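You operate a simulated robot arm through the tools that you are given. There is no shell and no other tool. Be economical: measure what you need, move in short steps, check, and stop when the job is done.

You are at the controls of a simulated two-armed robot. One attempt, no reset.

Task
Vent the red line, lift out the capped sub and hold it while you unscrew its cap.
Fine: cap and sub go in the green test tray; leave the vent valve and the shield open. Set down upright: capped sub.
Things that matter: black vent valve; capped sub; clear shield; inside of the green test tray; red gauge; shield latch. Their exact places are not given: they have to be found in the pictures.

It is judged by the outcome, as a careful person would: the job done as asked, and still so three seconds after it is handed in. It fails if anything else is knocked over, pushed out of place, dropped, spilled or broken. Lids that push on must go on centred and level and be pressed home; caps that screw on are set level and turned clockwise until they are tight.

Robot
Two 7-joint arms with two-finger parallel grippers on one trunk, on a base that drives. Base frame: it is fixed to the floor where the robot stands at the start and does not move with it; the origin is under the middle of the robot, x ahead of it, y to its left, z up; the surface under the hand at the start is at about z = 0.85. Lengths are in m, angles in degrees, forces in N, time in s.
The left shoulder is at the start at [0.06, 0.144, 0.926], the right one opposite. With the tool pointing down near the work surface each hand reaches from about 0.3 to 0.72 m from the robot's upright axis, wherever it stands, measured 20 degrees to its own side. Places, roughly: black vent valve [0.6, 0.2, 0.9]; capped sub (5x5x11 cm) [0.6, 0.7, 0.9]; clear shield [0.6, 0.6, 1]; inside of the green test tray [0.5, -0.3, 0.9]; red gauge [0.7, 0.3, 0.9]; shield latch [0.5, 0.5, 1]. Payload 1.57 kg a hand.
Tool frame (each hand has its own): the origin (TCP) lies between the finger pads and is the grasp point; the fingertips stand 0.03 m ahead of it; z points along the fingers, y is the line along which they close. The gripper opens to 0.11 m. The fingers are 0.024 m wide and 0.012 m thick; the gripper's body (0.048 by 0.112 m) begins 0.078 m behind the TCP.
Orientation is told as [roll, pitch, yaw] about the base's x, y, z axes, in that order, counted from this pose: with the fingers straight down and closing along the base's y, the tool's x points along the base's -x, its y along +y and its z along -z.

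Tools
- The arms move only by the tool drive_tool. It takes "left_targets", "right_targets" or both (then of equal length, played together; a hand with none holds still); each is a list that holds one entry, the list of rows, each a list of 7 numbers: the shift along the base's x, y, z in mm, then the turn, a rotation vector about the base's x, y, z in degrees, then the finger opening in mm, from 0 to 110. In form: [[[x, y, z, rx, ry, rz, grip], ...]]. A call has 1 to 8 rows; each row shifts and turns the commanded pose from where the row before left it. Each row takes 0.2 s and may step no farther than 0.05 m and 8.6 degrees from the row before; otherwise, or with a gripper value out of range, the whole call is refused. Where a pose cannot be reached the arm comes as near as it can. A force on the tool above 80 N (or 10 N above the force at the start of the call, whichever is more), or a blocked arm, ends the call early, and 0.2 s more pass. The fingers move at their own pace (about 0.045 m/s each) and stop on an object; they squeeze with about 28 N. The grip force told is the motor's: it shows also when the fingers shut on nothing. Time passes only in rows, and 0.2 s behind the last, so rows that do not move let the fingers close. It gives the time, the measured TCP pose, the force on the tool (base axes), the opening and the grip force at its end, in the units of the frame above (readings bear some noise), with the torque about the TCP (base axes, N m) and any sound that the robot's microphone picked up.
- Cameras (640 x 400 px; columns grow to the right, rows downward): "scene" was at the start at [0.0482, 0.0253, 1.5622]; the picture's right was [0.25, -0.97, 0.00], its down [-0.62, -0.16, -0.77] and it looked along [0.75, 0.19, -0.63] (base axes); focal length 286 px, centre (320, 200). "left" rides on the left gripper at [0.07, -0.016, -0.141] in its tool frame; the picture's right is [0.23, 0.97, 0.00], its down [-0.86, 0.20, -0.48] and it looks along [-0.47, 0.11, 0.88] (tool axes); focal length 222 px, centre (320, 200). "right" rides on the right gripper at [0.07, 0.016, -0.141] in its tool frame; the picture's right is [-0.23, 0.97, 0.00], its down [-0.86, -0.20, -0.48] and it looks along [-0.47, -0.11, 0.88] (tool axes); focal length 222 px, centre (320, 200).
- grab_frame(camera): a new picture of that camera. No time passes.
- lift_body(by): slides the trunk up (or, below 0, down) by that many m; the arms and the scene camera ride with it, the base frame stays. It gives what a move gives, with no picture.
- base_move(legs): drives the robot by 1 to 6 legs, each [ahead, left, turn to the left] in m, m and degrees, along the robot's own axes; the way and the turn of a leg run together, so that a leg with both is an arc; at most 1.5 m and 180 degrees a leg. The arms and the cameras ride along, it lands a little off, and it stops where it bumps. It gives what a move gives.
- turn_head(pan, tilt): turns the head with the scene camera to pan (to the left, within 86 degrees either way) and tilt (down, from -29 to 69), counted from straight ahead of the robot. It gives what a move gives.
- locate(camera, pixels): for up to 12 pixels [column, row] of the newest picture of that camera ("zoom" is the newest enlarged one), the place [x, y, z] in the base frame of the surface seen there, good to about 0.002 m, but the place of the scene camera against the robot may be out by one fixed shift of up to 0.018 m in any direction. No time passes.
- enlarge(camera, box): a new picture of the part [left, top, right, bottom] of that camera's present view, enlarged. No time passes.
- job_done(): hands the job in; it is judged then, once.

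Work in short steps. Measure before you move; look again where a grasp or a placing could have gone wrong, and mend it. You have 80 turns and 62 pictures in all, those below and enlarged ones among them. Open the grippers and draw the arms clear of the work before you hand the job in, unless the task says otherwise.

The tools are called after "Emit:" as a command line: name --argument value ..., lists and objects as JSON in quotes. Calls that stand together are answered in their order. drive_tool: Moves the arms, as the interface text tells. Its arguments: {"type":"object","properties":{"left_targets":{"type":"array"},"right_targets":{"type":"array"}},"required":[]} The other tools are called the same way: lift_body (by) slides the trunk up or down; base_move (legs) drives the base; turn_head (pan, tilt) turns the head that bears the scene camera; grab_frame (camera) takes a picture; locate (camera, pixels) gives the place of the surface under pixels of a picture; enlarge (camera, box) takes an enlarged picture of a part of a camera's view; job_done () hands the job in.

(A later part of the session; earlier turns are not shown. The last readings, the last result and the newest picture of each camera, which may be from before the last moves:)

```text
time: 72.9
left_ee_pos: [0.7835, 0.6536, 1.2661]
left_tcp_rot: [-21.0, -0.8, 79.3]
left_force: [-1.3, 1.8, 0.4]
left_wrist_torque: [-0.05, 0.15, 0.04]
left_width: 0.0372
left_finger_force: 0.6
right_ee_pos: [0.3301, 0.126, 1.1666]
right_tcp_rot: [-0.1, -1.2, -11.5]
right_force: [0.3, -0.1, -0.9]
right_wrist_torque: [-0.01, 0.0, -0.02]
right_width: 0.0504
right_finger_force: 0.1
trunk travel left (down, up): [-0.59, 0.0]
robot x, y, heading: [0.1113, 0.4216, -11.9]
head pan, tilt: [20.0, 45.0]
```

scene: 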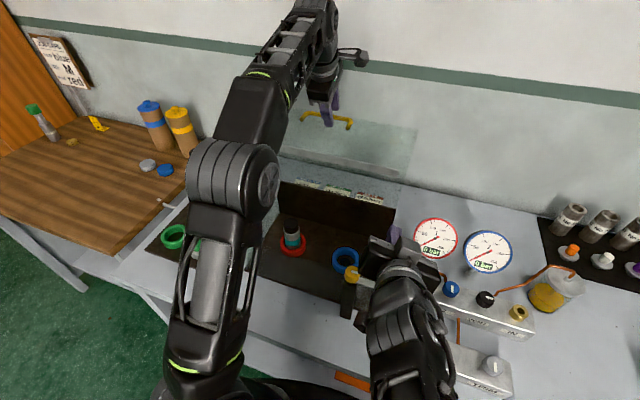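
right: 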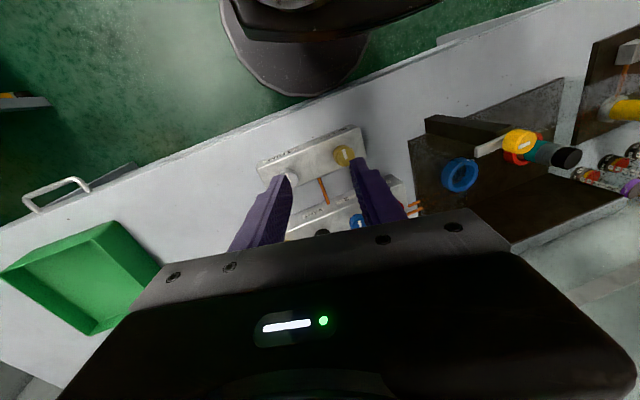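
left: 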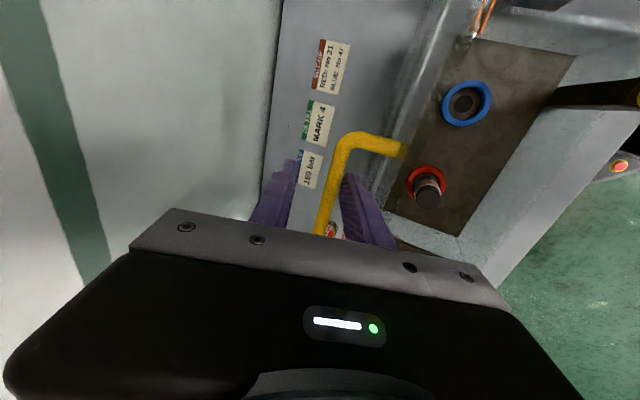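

Heading is −12° and reach better. I withdraw upward along the tool axis, x nearly held.

Emit:
drive_tool --left_targets '[[[-1, 0, 7, 0, 0, 0, 36], [-2, 0, 7, 0, 0, 0, 36], [-2, 0, 7, 0, 0, 0, 36], [-3, 0, 7, 0, 0, 0, 36]]]'

Emit:
enlarge --camera "left" --box '[200, 50, 520, 250]'

```text
time: 73.9
left_ee_pos: [0.7809, 0.6517, 1.2806]
left_tcp_rot: [-21.3, -1.0, 79.3]
left_force: [-0.1, 0.8, -0.1]
left_wrist_torque: [0.03, 0.02, -0.03]
left_width: 0.0361
left_finger_force: 0.0
left hand out of reach, approached as far as the arm can: row 3, 4
right_ee_pos: [0.3305, 0.125, 1.1664]
right_tcp_rot: [-0.1, -1.2, -11.5]
right_force: [0.2, 0.9, 0.7]
right_wrist_torque: [-0.03, -0.03, 0.0]
right_width: 0.05
right_finger_force: 0.0
trunk travel left (down, up): [-0.59, 0.0]
robot x, y, heading: [0.1177, 0.4152, -11.6]
head pan, tilt: [20.0, 45.0]
```

```text
2.00 times, centred on (360, 150) of left
```

zoom: 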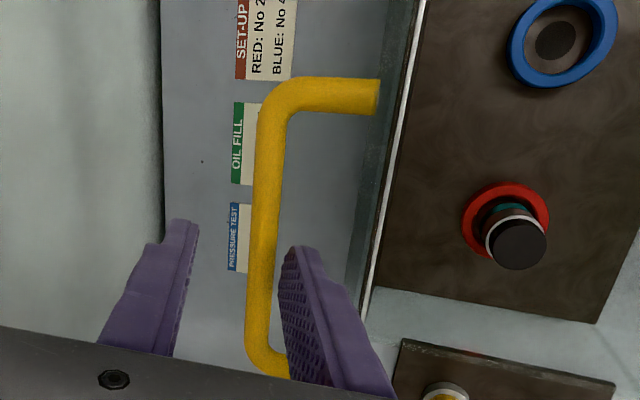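

The fingertips (z≈1.253) are now just above the bar top. A little more tilt and lift, then I go back.

Emit:
drive_tool --left_targets '[[[0, 0, 5, 0, -5, 0, 36], [0, 0, 7, 0, -5, 0, 36], [0, 0, 8, 0, 0, 0, 36]]]'

Emit:
enlarge --camera "left" --box '[200, 50, 520, 250]'

```text
time: 74.7
left_ee_pos: [0.7819, 0.6512, 1.3012]
left_tcp_rot: [-30.8, -2.6, 79.5]
left_force: [-1.1, -0.8, -1.3]
left_wrist_torque: [0.02, 0.0, 0.0]
left_width: 0.0359
left_finger_force: 0.0
right_ee_pos: [0.3304, 0.1243, 1.1668]
right_tcp_rot: [-0.1, -1.3, -11.5]
right_force: [0.8, 0.1, -0.2]
right_wrist_torque: [-0.01, 0.04, 0.0]
right_width: 0.0497
right_finger_force: 0.1
trunk travel left (down, up): [-0.59, 0.0]
robot x, y, heading: [0.114, 0.4147, -11.5]
head pan, tilt: [20.0, 45.0]
```

```text
2.00 times, centred on (360, 150) of left
```

zoom: 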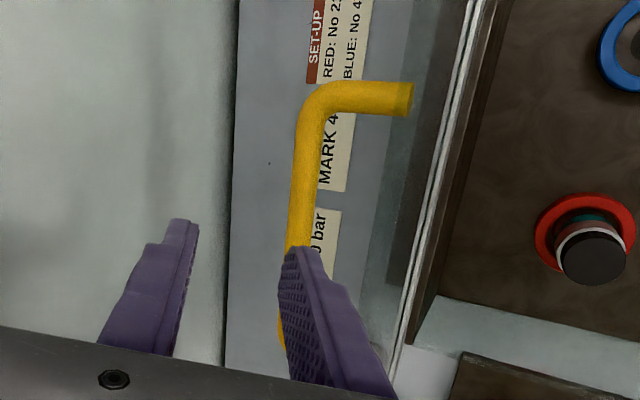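

Tips are above the bar. I close the fingers and rise more with added tilt so they also clear the plate's top edge before going back.

Emit:
drive_tool --left_targets '[[[0, 0, 5, 0, -3, 0, 0], [0, 0, 8, 0, -6, 0, 0], [0, 0, 10, 0, -6, 0, 0], [0, 0, 10, 0, -6, 0, 0], [0, 0, 10, 0, -6, 0, 0], [0, 0, 10, 0, 0, 0, 0]]]'

Emit:
locate --camera "left" --pixels '[[433, 90], [425, 60], [415, 145], [420, 120]]'

```text
time: 76.1
left_ee_pos: [0.7824, 0.6511, 1.3541]
left_tcp_rot: [-57.6, -7.2, 81.7]
left_force: [-0.6, 0.3, -0.9]
left_wrist_torque: [-0.02, -0.03, -0.03]
left_width: 0.0
left_finger_force: 21.0
right_ee_pos: [0.3318, 0.1247, 1.1659]
right_tcp_rot: [0.0, -1.2, -11.5]
right_force: [-0.2, -0.1, -0.6]
right_wrist_torque: [-0.02, 0.02, -0.01]
right_width: 0.0503
right_finger_force: 0.1
trunk travel left (down, up): [-0.59, 0.0]
robot x, y, heading: [0.109, 0.4173, -11.9]
head pan, tilt: [20.0, 45.0]
```

```text
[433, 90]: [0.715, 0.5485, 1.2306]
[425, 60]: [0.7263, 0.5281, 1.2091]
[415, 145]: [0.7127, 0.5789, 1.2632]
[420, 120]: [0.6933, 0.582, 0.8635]
```

Fingertips at z≈1.34, well above everything. I go straight back, then rotate the tool down again.

Emit:
drive_tool --left_targets '[[[-40, 0, 5, 0, 0, 0, 40], [-45, 0, 0, 0, 0, 0, 60], [-45, 0, 0, 0, 0, 0, 80], [-45, 0, -10, 0, 4, 0, 80], [-40, 0, -20, 0, 8, 0, 80], [-40, 0, -20, 0, 8, 0, 80], [-30, 0, -20, 0, 8, 0, 80], [-30, 0, -20, 0, 8, 0, 80]]]'

Emit:
grab_frame --camera "scene"

```text
time: 77.9
left_ee_pos: [0.4653, 0.6511, 1.2684]
left_tcp_rot: [-21.9, -1.0, 79.2]
left_force: [0.4, -0.1, -0.3]
left_wrist_torque: [0.0, 0.02, 0.04]
left_width: 0.0799
left_finger_force: 0.1
right_ee_pos: [0.3302, 0.1253, 1.1667]
right_tcp_rot: [-0.1, -1.1, -11.4]
right_force: [-1.2, 0.0, -0.3]
right_wrist_torque: [0.01, 0.01, -0.01]
right_width: 0.0499
right_finger_force: 0.0
trunk travel left (down, up): [-0.59, 0.0]
robot x, y, heading: [0.1138, 0.4152, -11.9]
head pan, tilt: [20.0, 45.0]
```

```text
11 pictures are left
```

scene: 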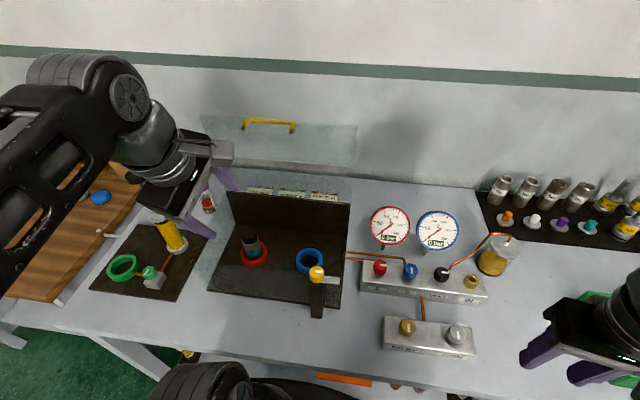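

The shield stays open on its own. I locate the sub (cap top (248,233), body, ring) in this picture.

Emit:
locate --camera "scene" --pixels '[[247, 228], [250, 240], [252, 246], [243, 246], [260, 246], [255, 254], [240, 258], [268, 254], [256, 266], [240, 236], [257, 234], [316, 270]]'

Emit:
enlarge --camera "scene" --box '[200, 205, 320, 285]'

```text
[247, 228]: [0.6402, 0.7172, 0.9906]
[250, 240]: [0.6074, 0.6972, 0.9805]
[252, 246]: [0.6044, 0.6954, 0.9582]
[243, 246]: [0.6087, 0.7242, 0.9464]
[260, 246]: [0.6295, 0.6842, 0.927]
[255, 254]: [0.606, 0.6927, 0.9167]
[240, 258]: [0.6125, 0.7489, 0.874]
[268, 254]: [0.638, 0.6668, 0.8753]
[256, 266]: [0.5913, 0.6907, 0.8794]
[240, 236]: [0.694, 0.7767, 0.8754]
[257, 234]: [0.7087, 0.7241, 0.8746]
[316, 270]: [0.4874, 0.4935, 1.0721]
```

```text
5.00 times, centred on (260, 245) of scene
```

zoom: 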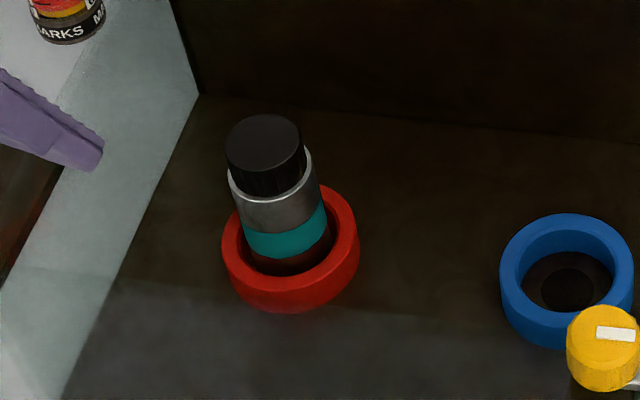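

Sub axis ≈ [0.637,0.706], black cap on top (z≈0.978), body grip height ≈0.925. I reorient the left hand: untilt, yaw to 0, then tilt 55° forward, in front of the sub.

Emit:
drive_tool --left_targets '[[[0, 0, -10, 0, 7.3, 0, 80], [0, 0, -10, 0, 7.3, 0, 80], [0, 0, -10, 0, 7.3, 0, 80], [0, 10, -10, 0, 0, -8.5, 80], [0, 10, -10, 0, 0, -8.5, 80], [0, 10, -10, 0, 0, -8.5, 80], [0, 10, -10, 0, 0, -8.5, 80], [0, 10, -10, 0, 0, -8.5, 80]]]'

Emit:
drive_tool --left_targets '[[[0, 0, -10, 0, 0, -8.5, 80], [0, 0, -10, 0, 0, -8.5, 80], [0, 0, -10, 0, 0, -8.5, 80], [0, 0, -10, 0, 0, -8.5, 80], [0, 0, -10, 0, 0, -2.7, 80], [0, 0, -15, 0, -8.5, 0, 80], [0, 0, -15, 0, -8.5, 0, 80], [0, 0, -15, 0, -8.5, 0, 80]]]'

Emit:
drive_tool --left_targets '[[[0, 0, -10, 0, -8.5, 0, 80], [0, 0, -10, 0, -8.5, 0, 80], [0, 0, -10, 0, -8.5, 0, 80], [10, 0, -10, 0, -4, 0, 80]]]'

Emit:
grab_frame --camera "left"

```text
time: 79.7
left_ee_pos: [0.5067, 0.7032, 1.1508]
left_tcp_rot: [-4.0, 2.4, 36.7]
left_force: [-0.8, -0.2, -0.2]
left_wrist_torque: [0.01, 0.04, 0.02]
left_width: 0.0803
left_finger_force: 0.1
left hand out of reach, approached as far as the arm can: row 1, 2, 3
right_ee_pos: [0.3298, 0.1253, 1.1664]
right_tcp_rot: [-0.1, -1.2, -11.6]
right_force: [-0.4, 0.6, 0.4]
right_wrist_torque: [0.01, -0.03, 0.01]
right_width: 0.0501
right_finger_force: 0.1
trunk travel left (down, up): [-0.59, 0.0]
robot x, y, heading: [0.1127, 0.4152, -12.1]
head pan, tilt: [20.0, 45.0]
```

```text
time: 81.5
left_ee_pos: [0.5057, 0.7023, 1.0552]
left_tcp_rot: [-4.1, -23.3, 0.3]
left_force: [1.1, 0.7, 0.5]
left_wrist_torque: [-0.03, -0.01, -0.01]
left_width: 0.08
left_finger_force: 0.1
right_ee_pos: [0.3294, 0.1253, 1.1665]
right_tcp_rot: [0.0, -1.1, -11.5]
right_force: [0.5, -0.4, 0.6]
right_wrist_torque: [0.0, 0.01, -0.02]
right_width: 0.0501
right_finger_force: 0.2
trunk travel left (down, up): [-0.59, 0.0]
robot x, y, heading: [0.1165, 0.418, -11.8]
head pan, tilt: [20.0, 45.0]
```

```text
time: 82.5
left_ee_pos: [0.5802, 0.7593, 1.0503]
left_tcp_rot: [-4.5, -52.6, 0.3]
left_force: [-0.2, -0.3, -0.1]
left_wrist_torque: [-0.01, -0.01, -0.01]
left_width: 0.08
left_finger_force: 0.0
left hand out of reach, approached as far as the arm can: row 1, 2, 3, 4
right_ee_pos: [0.3309, 0.1261, 1.1669]
right_tcp_rot: [-0.2, -1.1, -11.5]
right_force: [0.3, 0.7, 0.9]
right_wrist_torque: [0.02, 0.02, -0.03]
right_width: 0.0504
right_finger_force: 0.0
trunk travel left (down, up): [-0.59, 0.0]
robot x, y, heading: [0.117, 0.415, -11.7]
head pan, tilt: [20.0, 45.0]
```

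```text
9 pictures are left
```

left: 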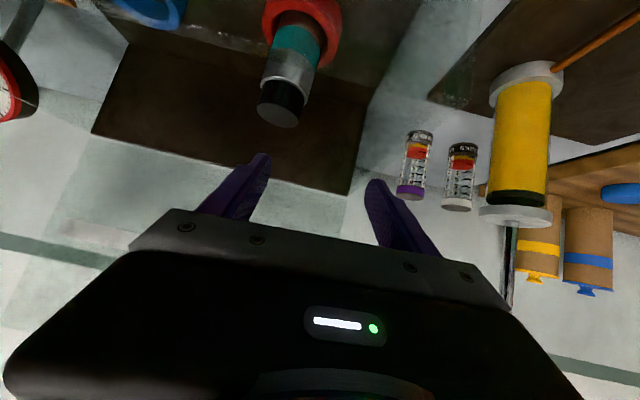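

Too near the shoulder for this tilt. I locate the sub exactly in this wrist picture, then back the base up 12 cm.

Emit:
locate --camera "left" --pixels '[[281, 105], [267, 116], [296, 116], [281, 122], [287, 65], [262, 80], [310, 88], [300, 38], [275, 35], [322, 45], [268, 10], [340, 30]]'

Emit:
base_move --legs '[[-0.12, 0, 0]]'

```text
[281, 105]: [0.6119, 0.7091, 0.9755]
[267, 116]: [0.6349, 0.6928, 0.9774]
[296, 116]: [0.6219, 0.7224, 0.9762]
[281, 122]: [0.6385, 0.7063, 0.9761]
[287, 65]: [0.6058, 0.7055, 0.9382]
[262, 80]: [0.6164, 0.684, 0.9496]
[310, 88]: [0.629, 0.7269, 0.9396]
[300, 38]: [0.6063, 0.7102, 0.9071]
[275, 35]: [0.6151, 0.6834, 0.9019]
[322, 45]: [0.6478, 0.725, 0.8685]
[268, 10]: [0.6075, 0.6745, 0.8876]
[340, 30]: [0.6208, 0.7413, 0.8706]
```

```text
time: 83.7
left_ee_pos: [0.4607, 0.7828, 1.0503]
left_tcp_rot: [-4.5, -52.6, 0.5]
left_force: [-0.1, 0.6, 0.0]
left_wrist_torque: [-0.04, 0.01, 0.01]
left_width: 0.0802
left_finger_force: 0.0
right_ee_pos: [0.2091, 0.1501, 1.1669]
right_tcp_rot: [-0.1, -1.3, -11.5]
right_force: [-0.4, 0.1, 0.5]
right_wrist_torque: [0.0, -0.06, 0.01]
right_width: 0.05
right_finger_force: 0.1
trunk travel left (down, up): [-0.59, 0.0]
robot x, y, heading: [-0.0064, 0.4373, -11.8]
head pan, tilt: [20.0, 45.0]
```

Sub axis [0.630,0.706], ring top z≈0.888, cap underside ≈0.953. I align in y, go to a pre-grasp point and slide in along the tool axis, fingers open 80.

Emit:
drive_tool --left_targets '[[[0, -39, 0, 4.4, 0, 0, 80], [0, -38, 0, 0, 0, 0, 80], [32, 0, -23, 0, 0, 0, 80], [32, 0, -23, 0, 0, 0, 80], [33, 0, -24, 0, 0, 0, 80], [0, 0, 0, 0, 0, 0, 80]]]'

Emit:
grab_frame --camera "left"

```text
time: 85.1
left_ee_pos: [0.5978, 0.7333, 0.9949]
left_tcp_rot: [2.8, -52.5, -5.3]
left_force: [-0.6, -0.6, 0.3]
left_wrist_torque: [-0.04, -0.02, -0.05]
left_width: 0.0803
left_finger_force: 0.3
left hand out of reach, approached as far as the arm can: row 1, 2
right_ee_pos: [0.2104, 0.1497, 1.1656]
right_tcp_rot: [-0.1, -1.1, -11.6]
right_force: [-0.1, -0.4, 0.4]
right_wrist_torque: [0.01, 0.01, 0.01]
right_width: 0.05
right_finger_force: 0.0
trunk travel left (down, up): [-0.59, 0.0]
robot x, y, heading: [-0.003, 0.441, -11.7]
head pan, tilt: [20.0, 45.0]
```

```text
8 pictures are left
```

left: 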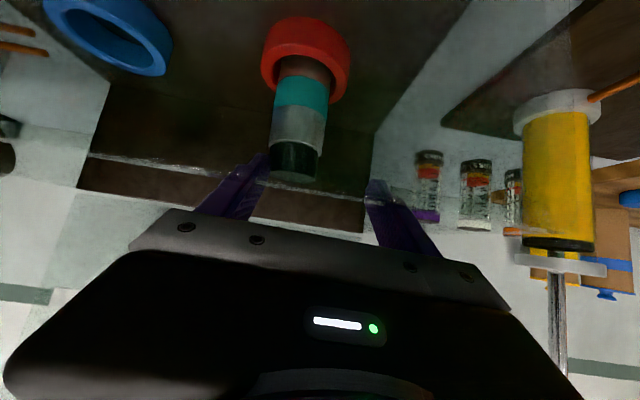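

The hand ended 4 cm too far and 27 mm left; the finger is close over the cap. I lift back out along the axis and correct y and yaw.

Emit:
drive_tool --left_targets '[[[-16, 4, 22, 0, 0, 0, 80], [-16, 0, 15, 0, 0, 2, 80], [-8, -16, 0, -1, 0, 2, 80], [0, -16, 0, -1, 0, 1, 80]]]'

Emit:
locate --camera "left" --pixels '[[285, 165], [318, 165], [295, 130], [276, 130], [322, 130], [300, 92]]'

```text
time: 86.1
left_ee_pos: [0.5588, 0.705, 1.0326]
left_tcp_rot: [-0.5, -52.4, 2.4]
left_force: [1.2, 0.3, -0.9]
left_wrist_torque: [0.0, -0.02, 0.01]
left_width: 0.08
left_finger_force: 0.1
right_ee_pos: [0.2115, 0.1494, 1.1679]
right_tcp_rot: [-0.1, -1.2, -11.5]
right_force: [-0.2, -0.6, 1.2]
right_wrist_torque: [-0.01, 0.03, 0.0]
right_width: 0.05
right_finger_force: 0.1
trunk travel left (down, up): [-0.59, 0.0]
robot x, y, heading: [-0.0045, 0.4413, -11.7]
head pan, tilt: [20.0, 45.0]
```

```text
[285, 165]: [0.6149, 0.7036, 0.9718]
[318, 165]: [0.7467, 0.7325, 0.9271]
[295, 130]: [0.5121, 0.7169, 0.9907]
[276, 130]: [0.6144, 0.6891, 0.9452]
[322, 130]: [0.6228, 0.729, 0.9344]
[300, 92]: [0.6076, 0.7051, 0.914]
```

Sub unmoved (axis ≈[0.630,0.707]). I drop to the pre-grasp and slide in, then close.

Emit:
drive_tool --left_targets '[[[0, 2, -26, 0, 0, -1, 80], [0, 0, -26, 0, 0, -1, 80], [24, 0, -18, 0, 0, 0, 80], [24, 0, -18, 0, 0, 0, 80], [23, 0, -17, 0, 0, 0, 80]]]'

Emit:
grab_frame --camera "left"

```text
time: 87.0
left_ee_pos: [0.5798, 0.705, 0.9812]
left_tcp_rot: [-0.2, -54.6, -0.1]
left_force: [-30.4, -11.9, 42.6]
left_wrist_torque: [2.14, 2.17, 2.77]
left_width: 0.08
left_finger_force: 0.0
right_ee_pos: [0.2052, 0.1473, 1.1673]
right_tcp_rot: [0.3, -1.5, -11.4]
right_force: [-0.1, 0.4, -0.6]
right_wrist_torque: [0.0, -0.02, 0.0]
right_width: 0.0501
right_finger_force: 0.1
trunk travel left (down, up): [-0.59, 0.0]
robot x, y, heading: [-0.005, 0.4404, -11.8]
head pan, tilt: [20.0, 45.0]
stopped in row 4 (left hand): the force on the tool passed its limit at 162 N (the readings are from after the stop); the commanded pose is now the measured one
```

```text
7 pictures are left
```

left: 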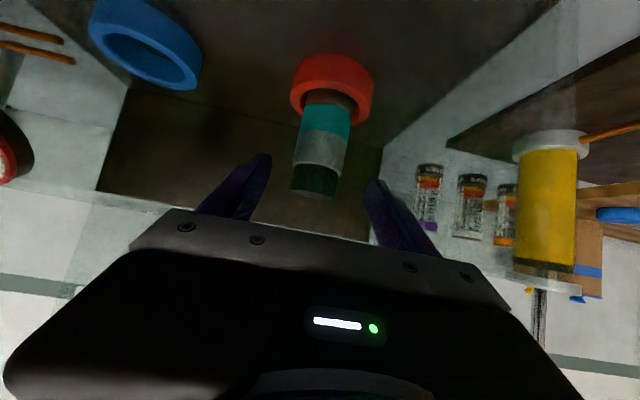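

The gripper's underside struck the top edge of a clear front wall (x≈0.51, z≈1.01) that stays fixed; so the sub must come out from straight above. I back out, untilt to vertical, drive 8 cm ahead and go above the sub.

Emit:
drive_tool --left_targets '[[[-15, 0, 25, 0, 0, 0, 80], [-25, 0, 35, 0, 0, 0, 80], [-20, 0, 40, 0, 8, 0, 80], [0, 0, 10, 0, 8.2, 0, 80], [0, 0, 0, 0, 8.2, 0, 80], [0, 0, 0, 0, 8.2, 0, 80], [0, 0, 0, 0, 8.2, 0, 80], [0, 0, 0, 0, 8.2, 0, 80]]]'

Emit:
drive_tool --left_targets '[[[0, 0, 0, 0, 5.5, 0, 80], [0, 0, 0, 0, 0, 0, 80]]]'

Emit:
base_move --legs '[[0.08, 0, 0]]'

Emit:
grab_frame --camera "left"

```text
time: 88.8
left_ee_pos: [0.5247, 0.7097, 1.0831]
left_tcp_rot: [0.0, -4.8, 0.2]
left_force: [-0.4, -1.3, 0.5]
left_wrist_torque: [0.02, -0.02, 0.0]
left_width: 0.08
left_finger_force: 0.0
right_ee_pos: [0.212, 0.1502, 1.1671]
right_tcp_rot: [-0.1, -1.1, -11.4]
right_force: [-0.1, -0.3, 0.8]
right_wrist_torque: [0.0, 0.02, 0.0]
right_width: 0.0502
right_finger_force: 0.0
trunk travel left (down, up): [-0.59, 0.0]
robot x, y, heading: [-0.0086, 0.4424, -11.8]
head pan, tilt: [20.0, 45.0]
```

```text
time: 89.3
left_ee_pos: [0.5241, 0.7096, 1.0858]
left_tcp_rot: [0.0, 0.7, 0.1]
left_force: [0.1, 0.4, 0.0]
left_wrist_torque: [0.0, -0.07, 0.04]
left_width: 0.0802
left_finger_force: 0.0
right_ee_pos: [0.2118, 0.1498, 1.1657]
right_tcp_rot: [-0.1, -1.1, -11.4]
right_force: [0.6, -0.4, -0.4]
right_wrist_torque: [-0.01, 0.0, -0.01]
right_width: 0.0501
right_finger_force: 0.2
trunk travel left (down, up): [-0.59, 0.0]
robot x, y, heading: [-0.003, 0.4382, -11.7]
head pan, tilt: [20.0, 45.0]
```

```text
time: 90.4
left_ee_pos: [0.6017, 0.693, 1.0835]
left_tcp_rot: [-0.1, 0.8, 0.0]
left_force: [0.6, 0.2, 0.0]
left_wrist_torque: [0.0, 0.05, -0.04]
left_width: 0.0796
left_finger_force: 0.0
right_ee_pos: [0.2912, 0.1336, 1.1664]
right_tcp_rot: [-0.1, -1.1, -11.3]
right_force: [0.4, -0.9, 0.8]
right_wrist_torque: [0.03, 0.07, 0.05]
right_width: 0.0503
right_finger_force: 0.1
trunk travel left (down, up): [-0.59, 0.0]
robot x, y, heading: [0.0725, 0.4233, -12.0]
head pan, tilt: [20.0, 45.0]
```

```text
6 pictures are left
```

left: 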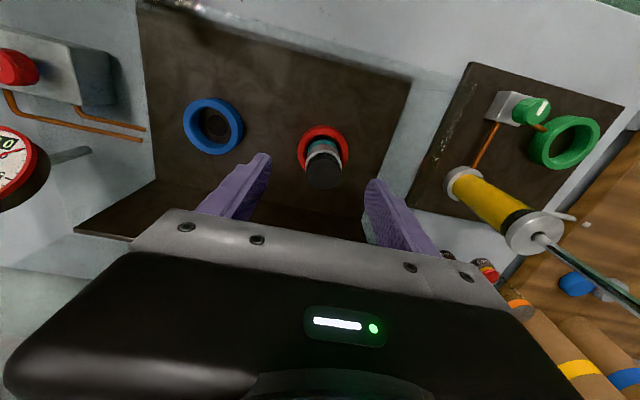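

The sub is at (323,170), unmoved. I move over its axis, descend to z≈0.945, grip the body and lift straight up 175 mm.

Emit:
drive_tool --left_targets '[[[14, 7, 0, 0, 0, 0, 80], [14, 7, 0, 0, 0, 0, 80], [0, 0, -45, 0, 0, 0, 80], [0, 0, -45, 0, 0, 0, 80], [0, 0, -30, 0, 0, 0, 80], [0, 0, -18, 0, 0, 0, 80]]]'

Emit:
drive_tool --left_targets '[[[0, 0, 0, 0, 0, 0, 30], [0, 0, 0, 0, 0, 0, 30], [0, 0, 0, 0, 0, 0, 30], [0, 0, 0, 0, 0, 0, 20], [0, 0, 8, 0, 0, 0, 20], [0, 0, 20, 0, 0, 0, 20], [0, 0, 20, 0, 0, 0, 20]]]'

Emit:
drive_tool --left_targets '[[[0, 0, 30, 0, 0, 0, 20], [0, 0, 35, 0, 0, 0, 20], [0, 0, 35, 0, 0, 0, 20], [0, 0, 30, 0, 0, 0, 20]]]'

Emit:
grab_frame --camera "left"

```text
time: 91.8
left_ee_pos: [0.6305, 0.7076, 0.946]
left_tcp_rot: [0.0, 0.7, 0.1]
left_force: [0.4, 0.7, 0.6]
left_wrist_torque: [-0.03, -0.01, -0.01]
left_width: 0.0802
left_finger_force: 0.0
right_ee_pos: [0.2901, 0.1333, 1.1658]
right_tcp_rot: [0.0, -1.1, -11.4]
right_force: [0.0, 0.5, 1.2]
right_wrist_torque: [0.03, 0.02, 0.01]
right_width: 0.0502
right_finger_force: 0.1
trunk travel left (down, up): [-0.59, 0.0]
robot x, y, heading: [0.0755, 0.4265, -11.8]
head pan, tilt: [20.0, 45.0]
```

```text
time: 93.4
left_ee_pos: [0.6304, 0.7079, 0.9945]
left_tcp_rot: [-0.1, 0.7, 0.1]
left_force: [-0.1, 0.0, -5.4]
left_wrist_torque: [0.02, 0.0, -0.03]
left_width: 0.0469
left_finger_force: 27.8
right_ee_pos: [0.2899, 0.1345, 1.1651]
right_tcp_rot: [-0.1, -1.2, -11.4]
right_force: [0.2, -0.5, -0.7]
right_wrist_torque: [0.04, -0.01, -0.02]
right_width: 0.05
right_finger_force: 0.0
trunk travel left (down, up): [-0.59, 0.0]
robot x, y, heading: [0.0757, 0.4228, -11.8]
head pan, tilt: [20.0, 45.0]
```

```text
time: 94.4
left_ee_pos: [0.6293, 0.7069, 1.123]
left_tcp_rot: [-0.1, 0.6, 0.0]
left_force: [-0.2, 0.5, -4.4]
left_wrist_torque: [-0.02, 0.0, 0.02]
left_width: 0.0465
left_finger_force: 28.0
right_ee_pos: [0.2907, 0.1336, 1.1656]
right_tcp_rot: [-0.2, -1.2, -11.4]
right_force: [0.3, -0.4, -1.0]
right_wrist_torque: [-0.01, -0.01, -0.02]
right_width: 0.0502
right_finger_force: 0.1
trunk travel left (down, up): [-0.59, 0.0]
robot x, y, heading: [0.0717, 0.4267, -11.9]
head pan, tilt: [20.0, 45.0]
```

```text
5 pictures are left
```

left: 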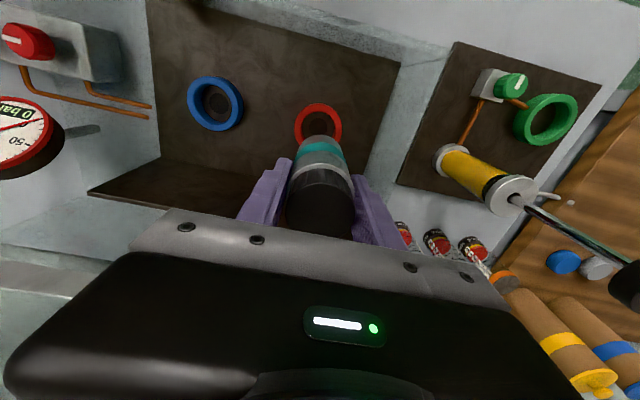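

The sub is out (5 N, 47 mm grip). I back away, drive right to the tray side, square up; then the left hand swings in turning to yaw 90 while the right hand opens and tilts forward.

Emit:
base_move --legs '[[-0.2, 0, 0], [0, -0.6, 0], [0, 0, 12], [0.2, 0, 0]]'

Emit:
drive_tool --left_targets '[[[-4, -38, 0, 0, 0, 8.3, 20], [-4, -38, 0, 0, 0, 8.3, 20], [-4, -38, 0, 0, 0, 8.3, 20], [-4, -38, 0, 0, 0, 8.3, 20], [-4, -38, 0, 0, 0, 8.3, 20], [-4, -38, 0, 0, 0, 8.3, 20], [-4, -38, 0, 0, 0, 8.3, 20], [-4, -38, 0, 0, 0, 8.3, 20]]]' --right_targets '[[[15, 5, 0, 0, -5, 0, 80], [15, 5, 0, 0, -6, 0, 80], [15, 5, 0, 0, -7, 0, 80], [15, 5, 0, 0, -7, 0, 80], [10, 5, 0, 0, -7, 0, 80], [10, 5, 0, 0, -7, 0, 80], [5, 5, 0, 0, -7, 0, 80], [5, 5, 0, 0, -7, 0, 80]]]'

Emit:
drive_tool --left_targets '[[[0, -25, 0, 0, 0, 8, 20], [0, -25, 0, 0, 0, 8, 20], [0, -20, 0, 0, 0, 7, 20]]]' --right_targets '[[[0, 0, 0, 0, -3, 0, 80], [0, 0, 0, 0, 0, 0, 80], [0, 0, 0, 0, 0, 0, 80]]]'

Emit:
turn_head --pan -15 --tilt 45

Emit:
grab_frame --camera "scene"

```text
time: 101.0
left_ee_pos: [0.4433, 0.2672, 1.1228]
left_tcp_rot: [-0.1, 0.9, 12.1]
left_force: [0.9, 0.6, -5.6]
left_wrist_torque: [0.0, 0.05, -0.01]
left_width: 0.0469
left_finger_force: 27.8
right_ee_pos: [0.2308, -0.3625, 1.1656]
right_tcp_rot: [-0.2, -1.0, 0.6]
right_force: [1.3, 0.7, -0.3]
right_wrist_torque: [0.03, 0.03, 0.0]
right_width: 0.0499
right_finger_force: 0.0
trunk travel left (down, up): [-0.59, 0.0]
robot x, y, heading: [-0.04, -0.1255, 0.2]
head pan, tilt: [20.0, 45.0]
```

```text
time: 102.8
left_ee_pos: [0.4104, -0.0371, 1.1232]
left_tcp_rot: [-0.2, 0.6, 78.7]
left_force: [1.4, -0.1, -3.8]
left_wrist_torque: [0.03, -0.01, 0.0]
left_width: 0.0469
left_finger_force: 28.1
right_ee_pos: [0.3515, -0.327, 1.2145]
right_tcp_rot: [-0.9, -54.1, 0.9]
right_force: [-0.1, -0.8, 0.0]
right_wrist_torque: [0.0, 0.0, -0.03]
right_width: 0.0798
right_finger_force: 0.1
right hand out of reach, approached as far as the arm can: row 6, 7, 8
trunk travel left (down, up): [-0.59, 0.0]
robot x, y, heading: [-0.0434, -0.121, 0.5]
head pan, tilt: [20.0, 45.0]
```

```text
time: 103.6
left_ee_pos: [0.411, -0.1069, 1.123]
left_tcp_rot: [-0.1, 0.7, 101.8]
left_force: [0.2, 0.5, -4.4]
left_wrist_torque: [-0.02, 0.01, -0.01]
left_width: 0.0466
left_finger_force: 27.8
right_ee_pos: [0.3573, -0.3269, 1.2262]
right_tcp_rot: [-1.0, -57.0, 1.0]
right_force: [0.6, -0.1, 0.0]
right_wrist_torque: [0.03, 0.03, -0.01]
right_width: 0.0801
right_finger_force: 0.1
right hand out of reach, approached as far as the arm can: row 1
trunk travel left (down, up): [-0.59, 0.0]
robot x, y, heading: [-0.0413, -0.1229, 0.3]
head pan, tilt: [20.0, 45.0]
```

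```text
time: 104.6
left_ee_pos: [0.4107, -0.1061, 1.1234]
left_tcp_rot: [-0.2, 0.7, 101.4]
left_force: [-0.5, -0.1, -3.7]
left_wrist_torque: [-0.01, -0.02, 0.0]
left_width: 0.0466
left_finger_force: 27.9
right_ee_pos: [0.3572, -0.3247, 1.2253]
right_tcp_rot: [-1.0, -57.0, 1.2]
right_force: [0.2, 1.1, -0.6]
right_wrist_torque: [0.02, -0.02, -0.01]
right_width: 0.0801
right_finger_force: 0.0
trunk travel left (down, up): [-0.59, 0.0]
robot x, y, heading: [-0.0442, -0.1236, 0.4]
head pan, tilt: [-15.0, 45.0]
```

```text
4 pictures are left
```

scene: 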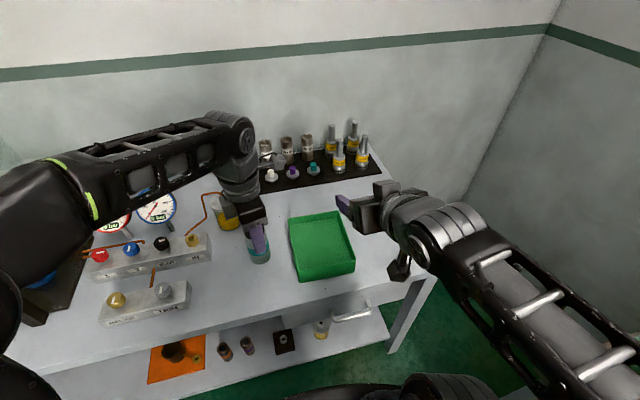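

Left holds the sub at [0.411,−0.106,1.123]; right is tilted 57° at [0.357,−0.325,1.225]. I bring the sub to [0.48,−0.22] and the right hand to a pre-grasp point behind it.

Emit:
drive_tool --left_targets '[[[18, -29, 0, 0, 0, -3, 20], [17, -29, 0, 0, 0, -3, 20], [17, -28, 0, 0, 0, -3, 20], [17, -28, 0, 0, 0, -2, 20], [0, 0, 0, 0, 0, 0, 20]]]' --right_targets '[[[10, 20, -15, 0, 0, 0, 80], [10, 28, -22, 0, 0, 0, 80], [10, 28, -22, 0, 0, 0, 80], [10, 28, -22, 0, 0, 0, 80], [0, 0, 0, 0, 0, 0, 80]]]'

Emit:
grab_frame --camera "right"

Emit:
locate --camera "scene" --pixels '[[293, 218], [338, 212], [355, 268], [300, 280], [322, 245], [345, 255]]'

```text
time: 105.5
left_ee_pos: [0.4691, -0.2011, 1.1091]
left_tcp_rot: [1.3, -1.1, 90.4]
left_force: [-17.0, 41.2, -3.4]
left_wrist_torque: [-2.23, -0.89, -1.81]
left_width: 0.0468
left_finger_force: 28.3
left hand out of reach, approached as far as the arm can: row 4
right_ee_pos: [0.4044, -0.2472, 1.1658]
right_tcp_rot: [0.2, -57.0, -2.3]
right_force: [16.0, -40.9, -0.3]
right_wrist_torque: [-0.16, -0.03, -1.62]
right_width: 0.0443
right_finger_force: 0.0
right hand out of reach, approached as far as the arm can: row 1, 2
trunk travel left (down, up): [-0.59, 0.0]
robot x, y, heading: [-0.0444, -0.12, 0.2]
head pan, tilt: [-15.0, 45.0]
stopped in row 4 (left hand): the force on the tool passed its limit at 94 N (the readings are from after the stop); the commanded pose is now the measured one
```

```text
3 pictures are left
```

right: 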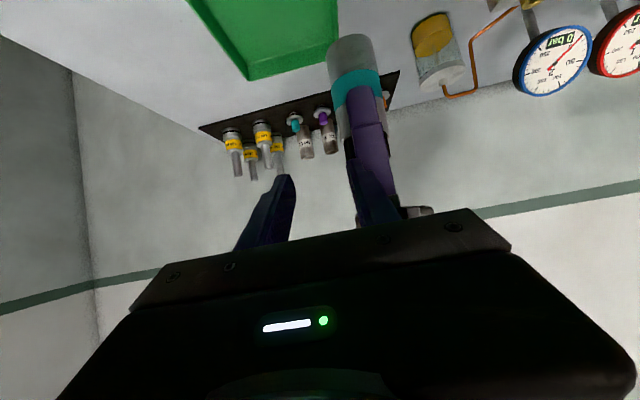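

```text
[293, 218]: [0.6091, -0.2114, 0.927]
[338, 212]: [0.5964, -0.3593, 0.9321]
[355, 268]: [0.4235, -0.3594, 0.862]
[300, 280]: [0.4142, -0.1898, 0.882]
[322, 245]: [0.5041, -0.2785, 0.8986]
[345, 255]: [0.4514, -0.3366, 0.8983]
```

The right's inner finger touched the left finger (right is 46 mm too far right, no drop). I separate: left +y and up slightly, right back, then right re-aligns lower behind the sub.

Emit:
drive_tool --left_targets '[[[2, 20, 8, 0, 0, 0, 20], [5, 12, 6, 0, 0, 0, 20], [5, 0, 0, 0, 0, 0, 20], [0, 0, 0, 0, 0, 0, 20], [0, 0, 0, 0, 0, 0, 20], [0, 0, 0, 0, 0, 0, 20], [0, 0, 0, 0, 0, 0, 20]]]' --right_targets '[[[-5, -15, 5, 0, 0, 0, 80], [-25, -5, 10, 0, 0, 0, 80], [-25, 0, 0, 0, 0, 0, 80], [0, 25, -10, 0, 0, 0, 80], [0, 35, -15, 0, 0, 0, 80], [0, 30, -15, 0, 0, 1, 80], [0, 0, -10, 0, 0, 1, 80]]]'

```text
time: 107.1
left_ee_pos: [0.4727, -0.1804, 1.1199]
left_tcp_rot: [0.8, -0.3, 90.1]
left_force: [0.8, -0.6, -5.0]
left_wrist_torque: [-0.03, 0.03, 0.0]
left_width: 0.0465
left_finger_force: 28.6
left hand out of reach, approached as far as the arm can: row 2, 3
right_ee_pos: [0.3687, -0.1602, 1.1553]
right_tcp_rot: [-0.1, -57.3, 0.8]
right_force: [0.1, 0.1, -0.1]
right_wrist_torque: [-0.01, 0.0, -0.02]
right_width: 0.08
right_finger_force: 0.1
right hand out of reach, approached as far as the arm can: row 1, 2, 3
trunk travel left (down, up): [-0.59, 0.0]
robot x, y, heading: [-0.0433, -0.1231, 0.2]
head pan, tilt: [-15.0, 45.0]
```

Right at [0.369,−0.160,1.155], sub axis [0.473,−0.180]. I align y and slide in along the tool axis to z≈1.09, then close on the body.

Emit:
drive_tool --right_targets '[[[0, -20, 0, 0, 0, 0, 80], [26, 0, -16, 0, 0, 0, 80], [26, 0, -16, 0, 0, 0, 80], [26, 0, -16, 0, 0, 0, 80], [26, 0, -17, 0, 0, 0, 80]]]'

Emit:
drive_tool --right_targets '[[[0, 0, 0, 0, 0, 0, 30], [0, 0, 0, 0, 0, 0, 30], [0, 0, 0, 0, 0, 0, 30], [0, 0, 0, 0, 0, 0, 20], [0, 0, 0, 0, 0, 0, 20]]]'

```text
time: 108.2
left_ee_pos: [0.4771, -0.1538, 1.1174]
left_tcp_rot: [1.9, -3.2, 91.4]
left_force: [-6.0, 21.8, -4.8]
left_wrist_torque: [-0.22, 0.26, -0.65]
left_width: 0.0469
left_finger_force: 28.0
right_ee_pos: [0.4116, -0.1219, 1.1301]
right_tcp_rot: [0.7, -58.6, 7.8]
right_force: [6.3, -21.9, -0.2]
right_wrist_torque: [-0.08, -0.3, -0.56]
right_width: 0.0994
right_finger_force: 11.0
right hand out of reach, approached as far as the arm can: row 1
trunk travel left (down, up): [-0.59, 0.0]
robot x, y, heading: [-0.0446, -0.1194, -0.0]
head pan, tilt: [-15.0, 45.0]
stopped in row 5 (left hand): the force on the tool passed its limit at 113 N (the readings are from after the stop); the commanded pose is now the measured one
```

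```text
time: 109.3
left_ee_pos: [0.4744, -0.1521, 1.117]
left_tcp_rot: [1.9, -3.7, 91.2]
left_force: [-22.7, 53.3, -1.4]
left_wrist_torque: [-0.45, -0.66, -1.73]
left_width: 0.0465
left_finger_force: 27.6
right_ee_pos: [0.4119, -0.1251, 1.1302]
right_tcp_rot: [0.8, -58.6, 7.5]
right_force: [22.1, -53.0, -3.5]
right_wrist_torque: [-0.15, 0.63, -1.02]
right_width: 0.0901
right_finger_force: 27.6
trunk travel left (down, up): [-0.59, 0.0]
robot x, y, heading: [-0.0427, -0.1246, 0.3]
head pan, tilt: [-15.0, 45.0]
```

The right arm's inner reach limit pushes it sideways here. New plan: set the sub upright in the tray first. I open and back the right hand out, drive 22 cm right, and lower the sub into the tray with the left hand.

Emit:
drive_tool --right_targets '[[[0, 0, 0, 0, 0, 0, 110], [0, 0, 0, 0, 0, 0, 110], [-15, 3, 10, 0, 0, 0, 110], [-20, 0, 15, 0, 0, 0, 110], [-20, 0, 20, 0, 0, 0, 110], [0, -30, 10, 0, 0, 0, 90], [0, -40, 0, 0, 0, -3, 80], [0, -40, 0, 0, 0, -3, 80]]]'

Emit:
base_move --legs '[[0, -0.22, 0]]'

Emit:
drive_tool --left_targets '[[[14, 30, -30, 0, 0, 0, 20], [14, 30, -30, 0, 0, 0, 20], [13, 31, -30, 0, 0, 0, 20], [0, 0, -30, 0, 0, 0, 20], [0, 0, -20, 0, 0, 0, 20], [0, 0, -7, 0, 0, 0, 20], [0, 0, -5, 0, 0, 0, 20]]]'

Emit:
grab_frame --camera "scene"

```text
time: 111.2
left_ee_pos: [0.4756, -0.1597, 1.1178]
left_tcp_rot: [1.6, -2.8, 91.0]
left_force: [-0.4, 0.4, -4.9]
left_wrist_torque: [-0.02, -0.01, 0.0]
left_width: 0.0467
left_finger_force: 28.3
right_ee_pos: [0.3697, -0.2189, 1.2032]
right_tcp_rot: [0.5, -58.7, 2.2]
right_force: [0.3, -0.3, 0.1]
right_wrist_torque: [0.03, 0.01, 0.01]
right_width: 0.08
right_finger_force: 0.1
right hand out of reach, approached as far as the arm can: row 7, 8
trunk travel left (down, up): [-0.59, 0.0]
robot x, y, heading: [-0.0434, -0.1225, 0.1]
head pan, tilt: [-15.0, 45.0]
```

```text
time: 112.8
left_ee_pos: [0.4755, -0.3781, 1.1174]
left_tcp_rot: [1.6, -2.9, 91.2]
left_force: [0.8, -0.2, -5.2]
left_wrist_torque: [0.03, 0.0, 0.01]
left_width: 0.0468
left_finger_force: 27.9
right_ee_pos: [0.3716, -0.4379, 1.203]
right_tcp_rot: [0.5, -58.6, 2.4]
right_force: [0.2, -1.1, 0.7]
right_wrist_torque: [0.01, 0.01, 0.01]
right_width: 0.0799
right_finger_force: 0.1
trunk travel left (down, up): [-0.59, 0.0]
robot x, y, heading: [-0.0446, -0.3449, 0.3]
head pan, tilt: [-15.0, 45.0]
```

```text
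time: 114.4
left_ee_pos: [0.5171, -0.2859, 0.9662]
left_tcp_rot: [1.4, -2.6, 91.3]
left_force: [-0.1, 2.6, 17.0]
left_wrist_torque: [-0.1, -0.22, 0.04]
left_width: 0.0466
left_finger_force: 27.6
right_ee_pos: [0.3702, -0.4379, 1.2035]
right_tcp_rot: [0.4, -58.8, 2.4]
right_force: [0.3, 0.1, -0.2]
right_wrist_torque: [-0.02, 0.01, 0.02]
right_width: 0.0798
right_finger_force: 0.0
trunk travel left (down, up): [-0.59, 0.0]
robot x, y, heading: [-0.0428, -0.3463, 0.4]
head pan, tilt: [-15.0, 45.0]
```

```text
2 pictures are left
```

scene: 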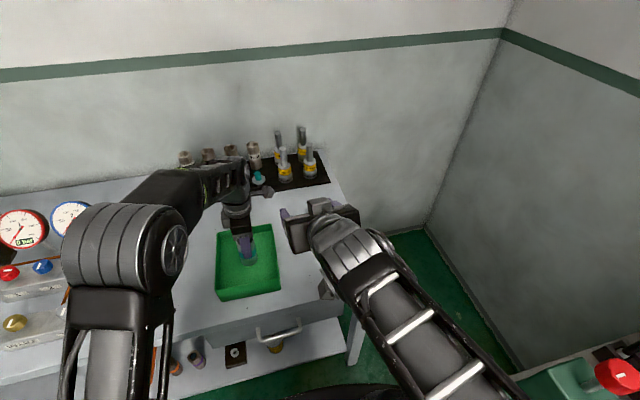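

Contact (17 N) at TCP z 0.966: the sub stands on the tray floor (z≈0.886) at [0.517,−0.286]. Left releases and rises, turning back to yaw 0; right goes to its pre-grasp behind the sub.

Emit:
drive_tool --left_targets '[[[0, 0, 2, 0, 0, 0, 60], [0, 0, 0, 0, 0, 0, 80], [0, 0, 0, 0, 0, 0, 80], [0, 0, 0, 0, 0, 0, 80], [0, 0, 25, 0, 0, 0, 80], [0, 0, 45, 0, 0, 0, 80], [0, 0, 45, 0, 0, 0, 80], [0, 0, 40, 0, 0, 0, 80]]]' --right_targets '[[[0, 0, 0, 0, 0, 0, 80], [0, 0, 0, 0, 0, 0, 80], [0, 0, 0, 0, 0, 0, 80], [0, 0, 0, 0, 0, 0, 80], [14, 35, -20, 0, 0, 0, 80], [14, 39, -25, 0, 0, 0, 80], [14, 39, -25, 0, 0, 0, 80], [14, 39, -25, 0, 0, 0, 80]]]'

Emit:
drive_tool --left_targets '[[[0, 0, 0, 0, 0, -8.5, 60], [0, 0, 0, 0, 0, -8.5, 60], [0, 0, 0, 0, 0, -8.5, 60], [0, 0, 0, 0, 0, -8.5, 60], [0, 0, 0, 0, 0, -8.5, 60], [0, 0, 0, 0, 0, -8.5, 60], [0, 0, 0, 0, 0, -8.5, 60], [0, 0, 0, 0, 0, -8.5, 60]]]' --right_targets '[[[0, 0, -35, 0, 0, 0, 80], [0, 0, -35, 0, 0, 0, 80], [0, 0, -35, 0, 0, 0, 80], [0, 0, -10, 0, 0, 0, 80], [0, 0, 0, 0, 0, 0, 80], [0, 0, 0, 0, 0, 0, 80], [0, 0, 0, 0, 0, 0, 80], [0, 0, 0, 0, 0, 0, 80]]]'

Emit:
grab_frame --camera "right"

Emit:
locate --camera "right" --pixels '[[320, 100], [320, 120], [320, 140], [320, 160], [300, 120], [340, 120], [280, 120], [360, 120], [320, 80], [320, 60], [300, 90], [340, 90]]'

```text
time: 116.2
left_ee_pos: [0.5159, -0.2857, 1.1033]
left_tcp_rot: [1.5, -2.8, 91.2]
left_force: [0.0, 1.1, -0.1]
left_wrist_torque: [0.03, 0.05, 0.0]
left_width: 0.08
left_finger_force: 0.1
left hand out of reach, approached as far as the arm can: row 8
right_ee_pos: [0.3771, -0.2473, 1.1244]
right_tcp_rot: [18.3, -52.8, -4.8]
right_force: [0.1, -0.4, 0.4]
right_wrist_torque: [0.04, 0.01, -0.01]
right_width: 0.0801
right_finger_force: 0.0
trunk travel left (down, up): [-0.59, 0.0]
robot x, y, heading: [-0.0445, -0.341, 0.5]
head pan, tilt: [-15.0, 45.0]
stopped in row 8 (right hand): the arm was blocked; the commanded pose is now the measured one
```

```text
time: 117.1
left_ee_pos: [0.5158, -0.2856, 1.1033]
left_tcp_rot: [1.5, -2.7, 66.3]
left_force: [-0.6, -0.2, 0.0]
left_wrist_torque: [-0.01, -0.02, -0.03]
left_width: 0.0599
left_finger_force: 0.0
right_ee_pos: [0.3127, -0.1718, 1.0673]
right_tcp_rot: [31.6, -51.0, -4.6]
right_force: [-0.9, 0.2, -0.1]
right_wrist_torque: [-0.03, 0.0, 0.02]
right_width: 0.0797
right_finger_force: 0.0
trunk travel left (down, up): [-0.59, 0.0]
robot x, y, heading: [-0.0432, -0.3447, 0.4]
head pan, tilt: [-15.0, 45.0]
stopped in row 4 (right hand): the arm was blocked; the commanded pose is now the measured one
```

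```text
1 pictures are left
```

right: 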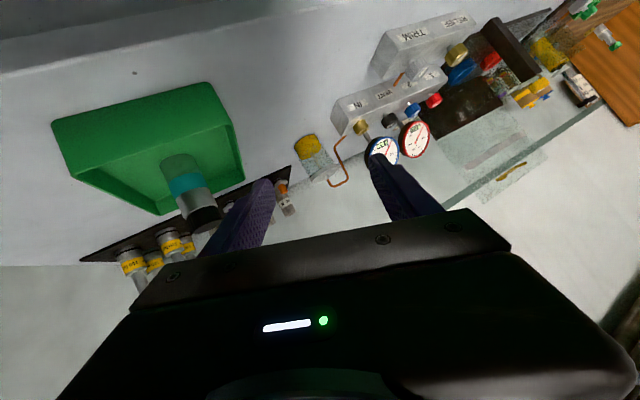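

```text
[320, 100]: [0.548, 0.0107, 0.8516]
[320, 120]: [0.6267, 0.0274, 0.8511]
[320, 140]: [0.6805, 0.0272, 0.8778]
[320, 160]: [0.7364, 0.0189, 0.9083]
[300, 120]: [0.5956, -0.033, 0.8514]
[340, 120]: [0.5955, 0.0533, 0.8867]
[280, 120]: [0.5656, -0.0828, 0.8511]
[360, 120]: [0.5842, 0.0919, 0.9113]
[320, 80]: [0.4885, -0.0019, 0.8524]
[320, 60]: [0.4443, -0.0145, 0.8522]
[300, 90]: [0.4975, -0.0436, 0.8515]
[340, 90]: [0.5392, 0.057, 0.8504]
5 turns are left
```

The sub stands upright in the tray. The right hand has drifted to a natural inward pose (pointing [0.70,0.47,−0.54]); I use that direction, correct its roll, and bring it to a pre-grasp behind the sub while the left turns toward yaw 0 above.

Emit:
drive_tool --right_targets '[[[8, -40, 10, 0, 0, 0, 80], [8, -42, 0, -5.4, -3.6, 4.1, 80], [8, -42, 0, -5.4, -3.6, 4.1, 80], [26, -40, -20, -5.3, -3.6, 4.1, 80], [30, -6, -30, 0, 0, 0, 80], [30, 0, -30, 0, 0, 0, 80], [10, 0, 0, 0, 0, 0, 80]]]' --left_targets '[[[0, 0, 0, 0, 0, -8.5, 60], [0, 0, 0, 0, 0, -8.5, 60], [0, 0, 0, 0, 0, -8.5, 60], [0, 0, 0, 0, 0, -8.5, 60], [0, 0, 0, 0, 0, -8.5, 60], [0, 0, 0, 0, 0, -8.5, 60], [0, 0, 0, 0, 0, -8.5, 60]]]'

```text
refused: row 4 steps farther than a row can; nothing moved
4 turns are left
```

Row 4 was 2 mm too long; I resend with a shorter step.

Emit:
drive_tool --right_targets '[[[8, -40, 10, 0, 0, 0, 80], [8, -42, 0, -5.4, -3.6, 4.1, 80], [8, -42, 0, -5.4, -3.6, 4.1, 80], [22, -38, -15, -5.3, -3.6, 4.1, 80], [32, -8, -32, 0, 0, 0, 80], [32, 0, -33, 0, 0, 0, 80], [10, 0, 0, 0, 0, 0, 80]]]' --left_targets '[[[0, 0, 0, 0, 0, -8.5, 60], [0, 0, 0, 0, 0, -8.5, 60], [0, 0, 0, 0, 0, -8.5, 60], [0, 0, 0, 0, 0, -8.5, 60], [0, 0, 0, 0, 0, -8.5, 60], [0, 0, 0, 0, 0, -8.5, 60], [0, 0, 0, 0, 0, -8.5, 60]]]'

```text
time: 118.7
left_ee_pos: [0.5146, -0.2858, 1.1042]
left_tcp_rot: [1.4, -2.7, 6.6]
left_force: [-0.4, 0.1, 0.6]
left_wrist_torque: [0.04, -0.04, 0.0]
left_width: 0.06
left_finger_force: 0.1
right_ee_pos: [0.4709, -0.3043, 1.016]
right_tcp_rot: [-0.1, -57.7, 34.1]
right_force: [-0.6, -0.1, 0.4]
right_wrist_torque: [0.04, -0.03, -0.01]
right_width: 0.08
right_finger_force: 0.0
right hand out of reach, approached as far as the arm can: row 2, 3, 4
trunk travel left (down, up): [-0.59, 0.0]
robot x, y, heading: [-0.0462, -0.3424, 0.4]
head pan, tilt: [-15.0, 45.0]
3 turns are left
```

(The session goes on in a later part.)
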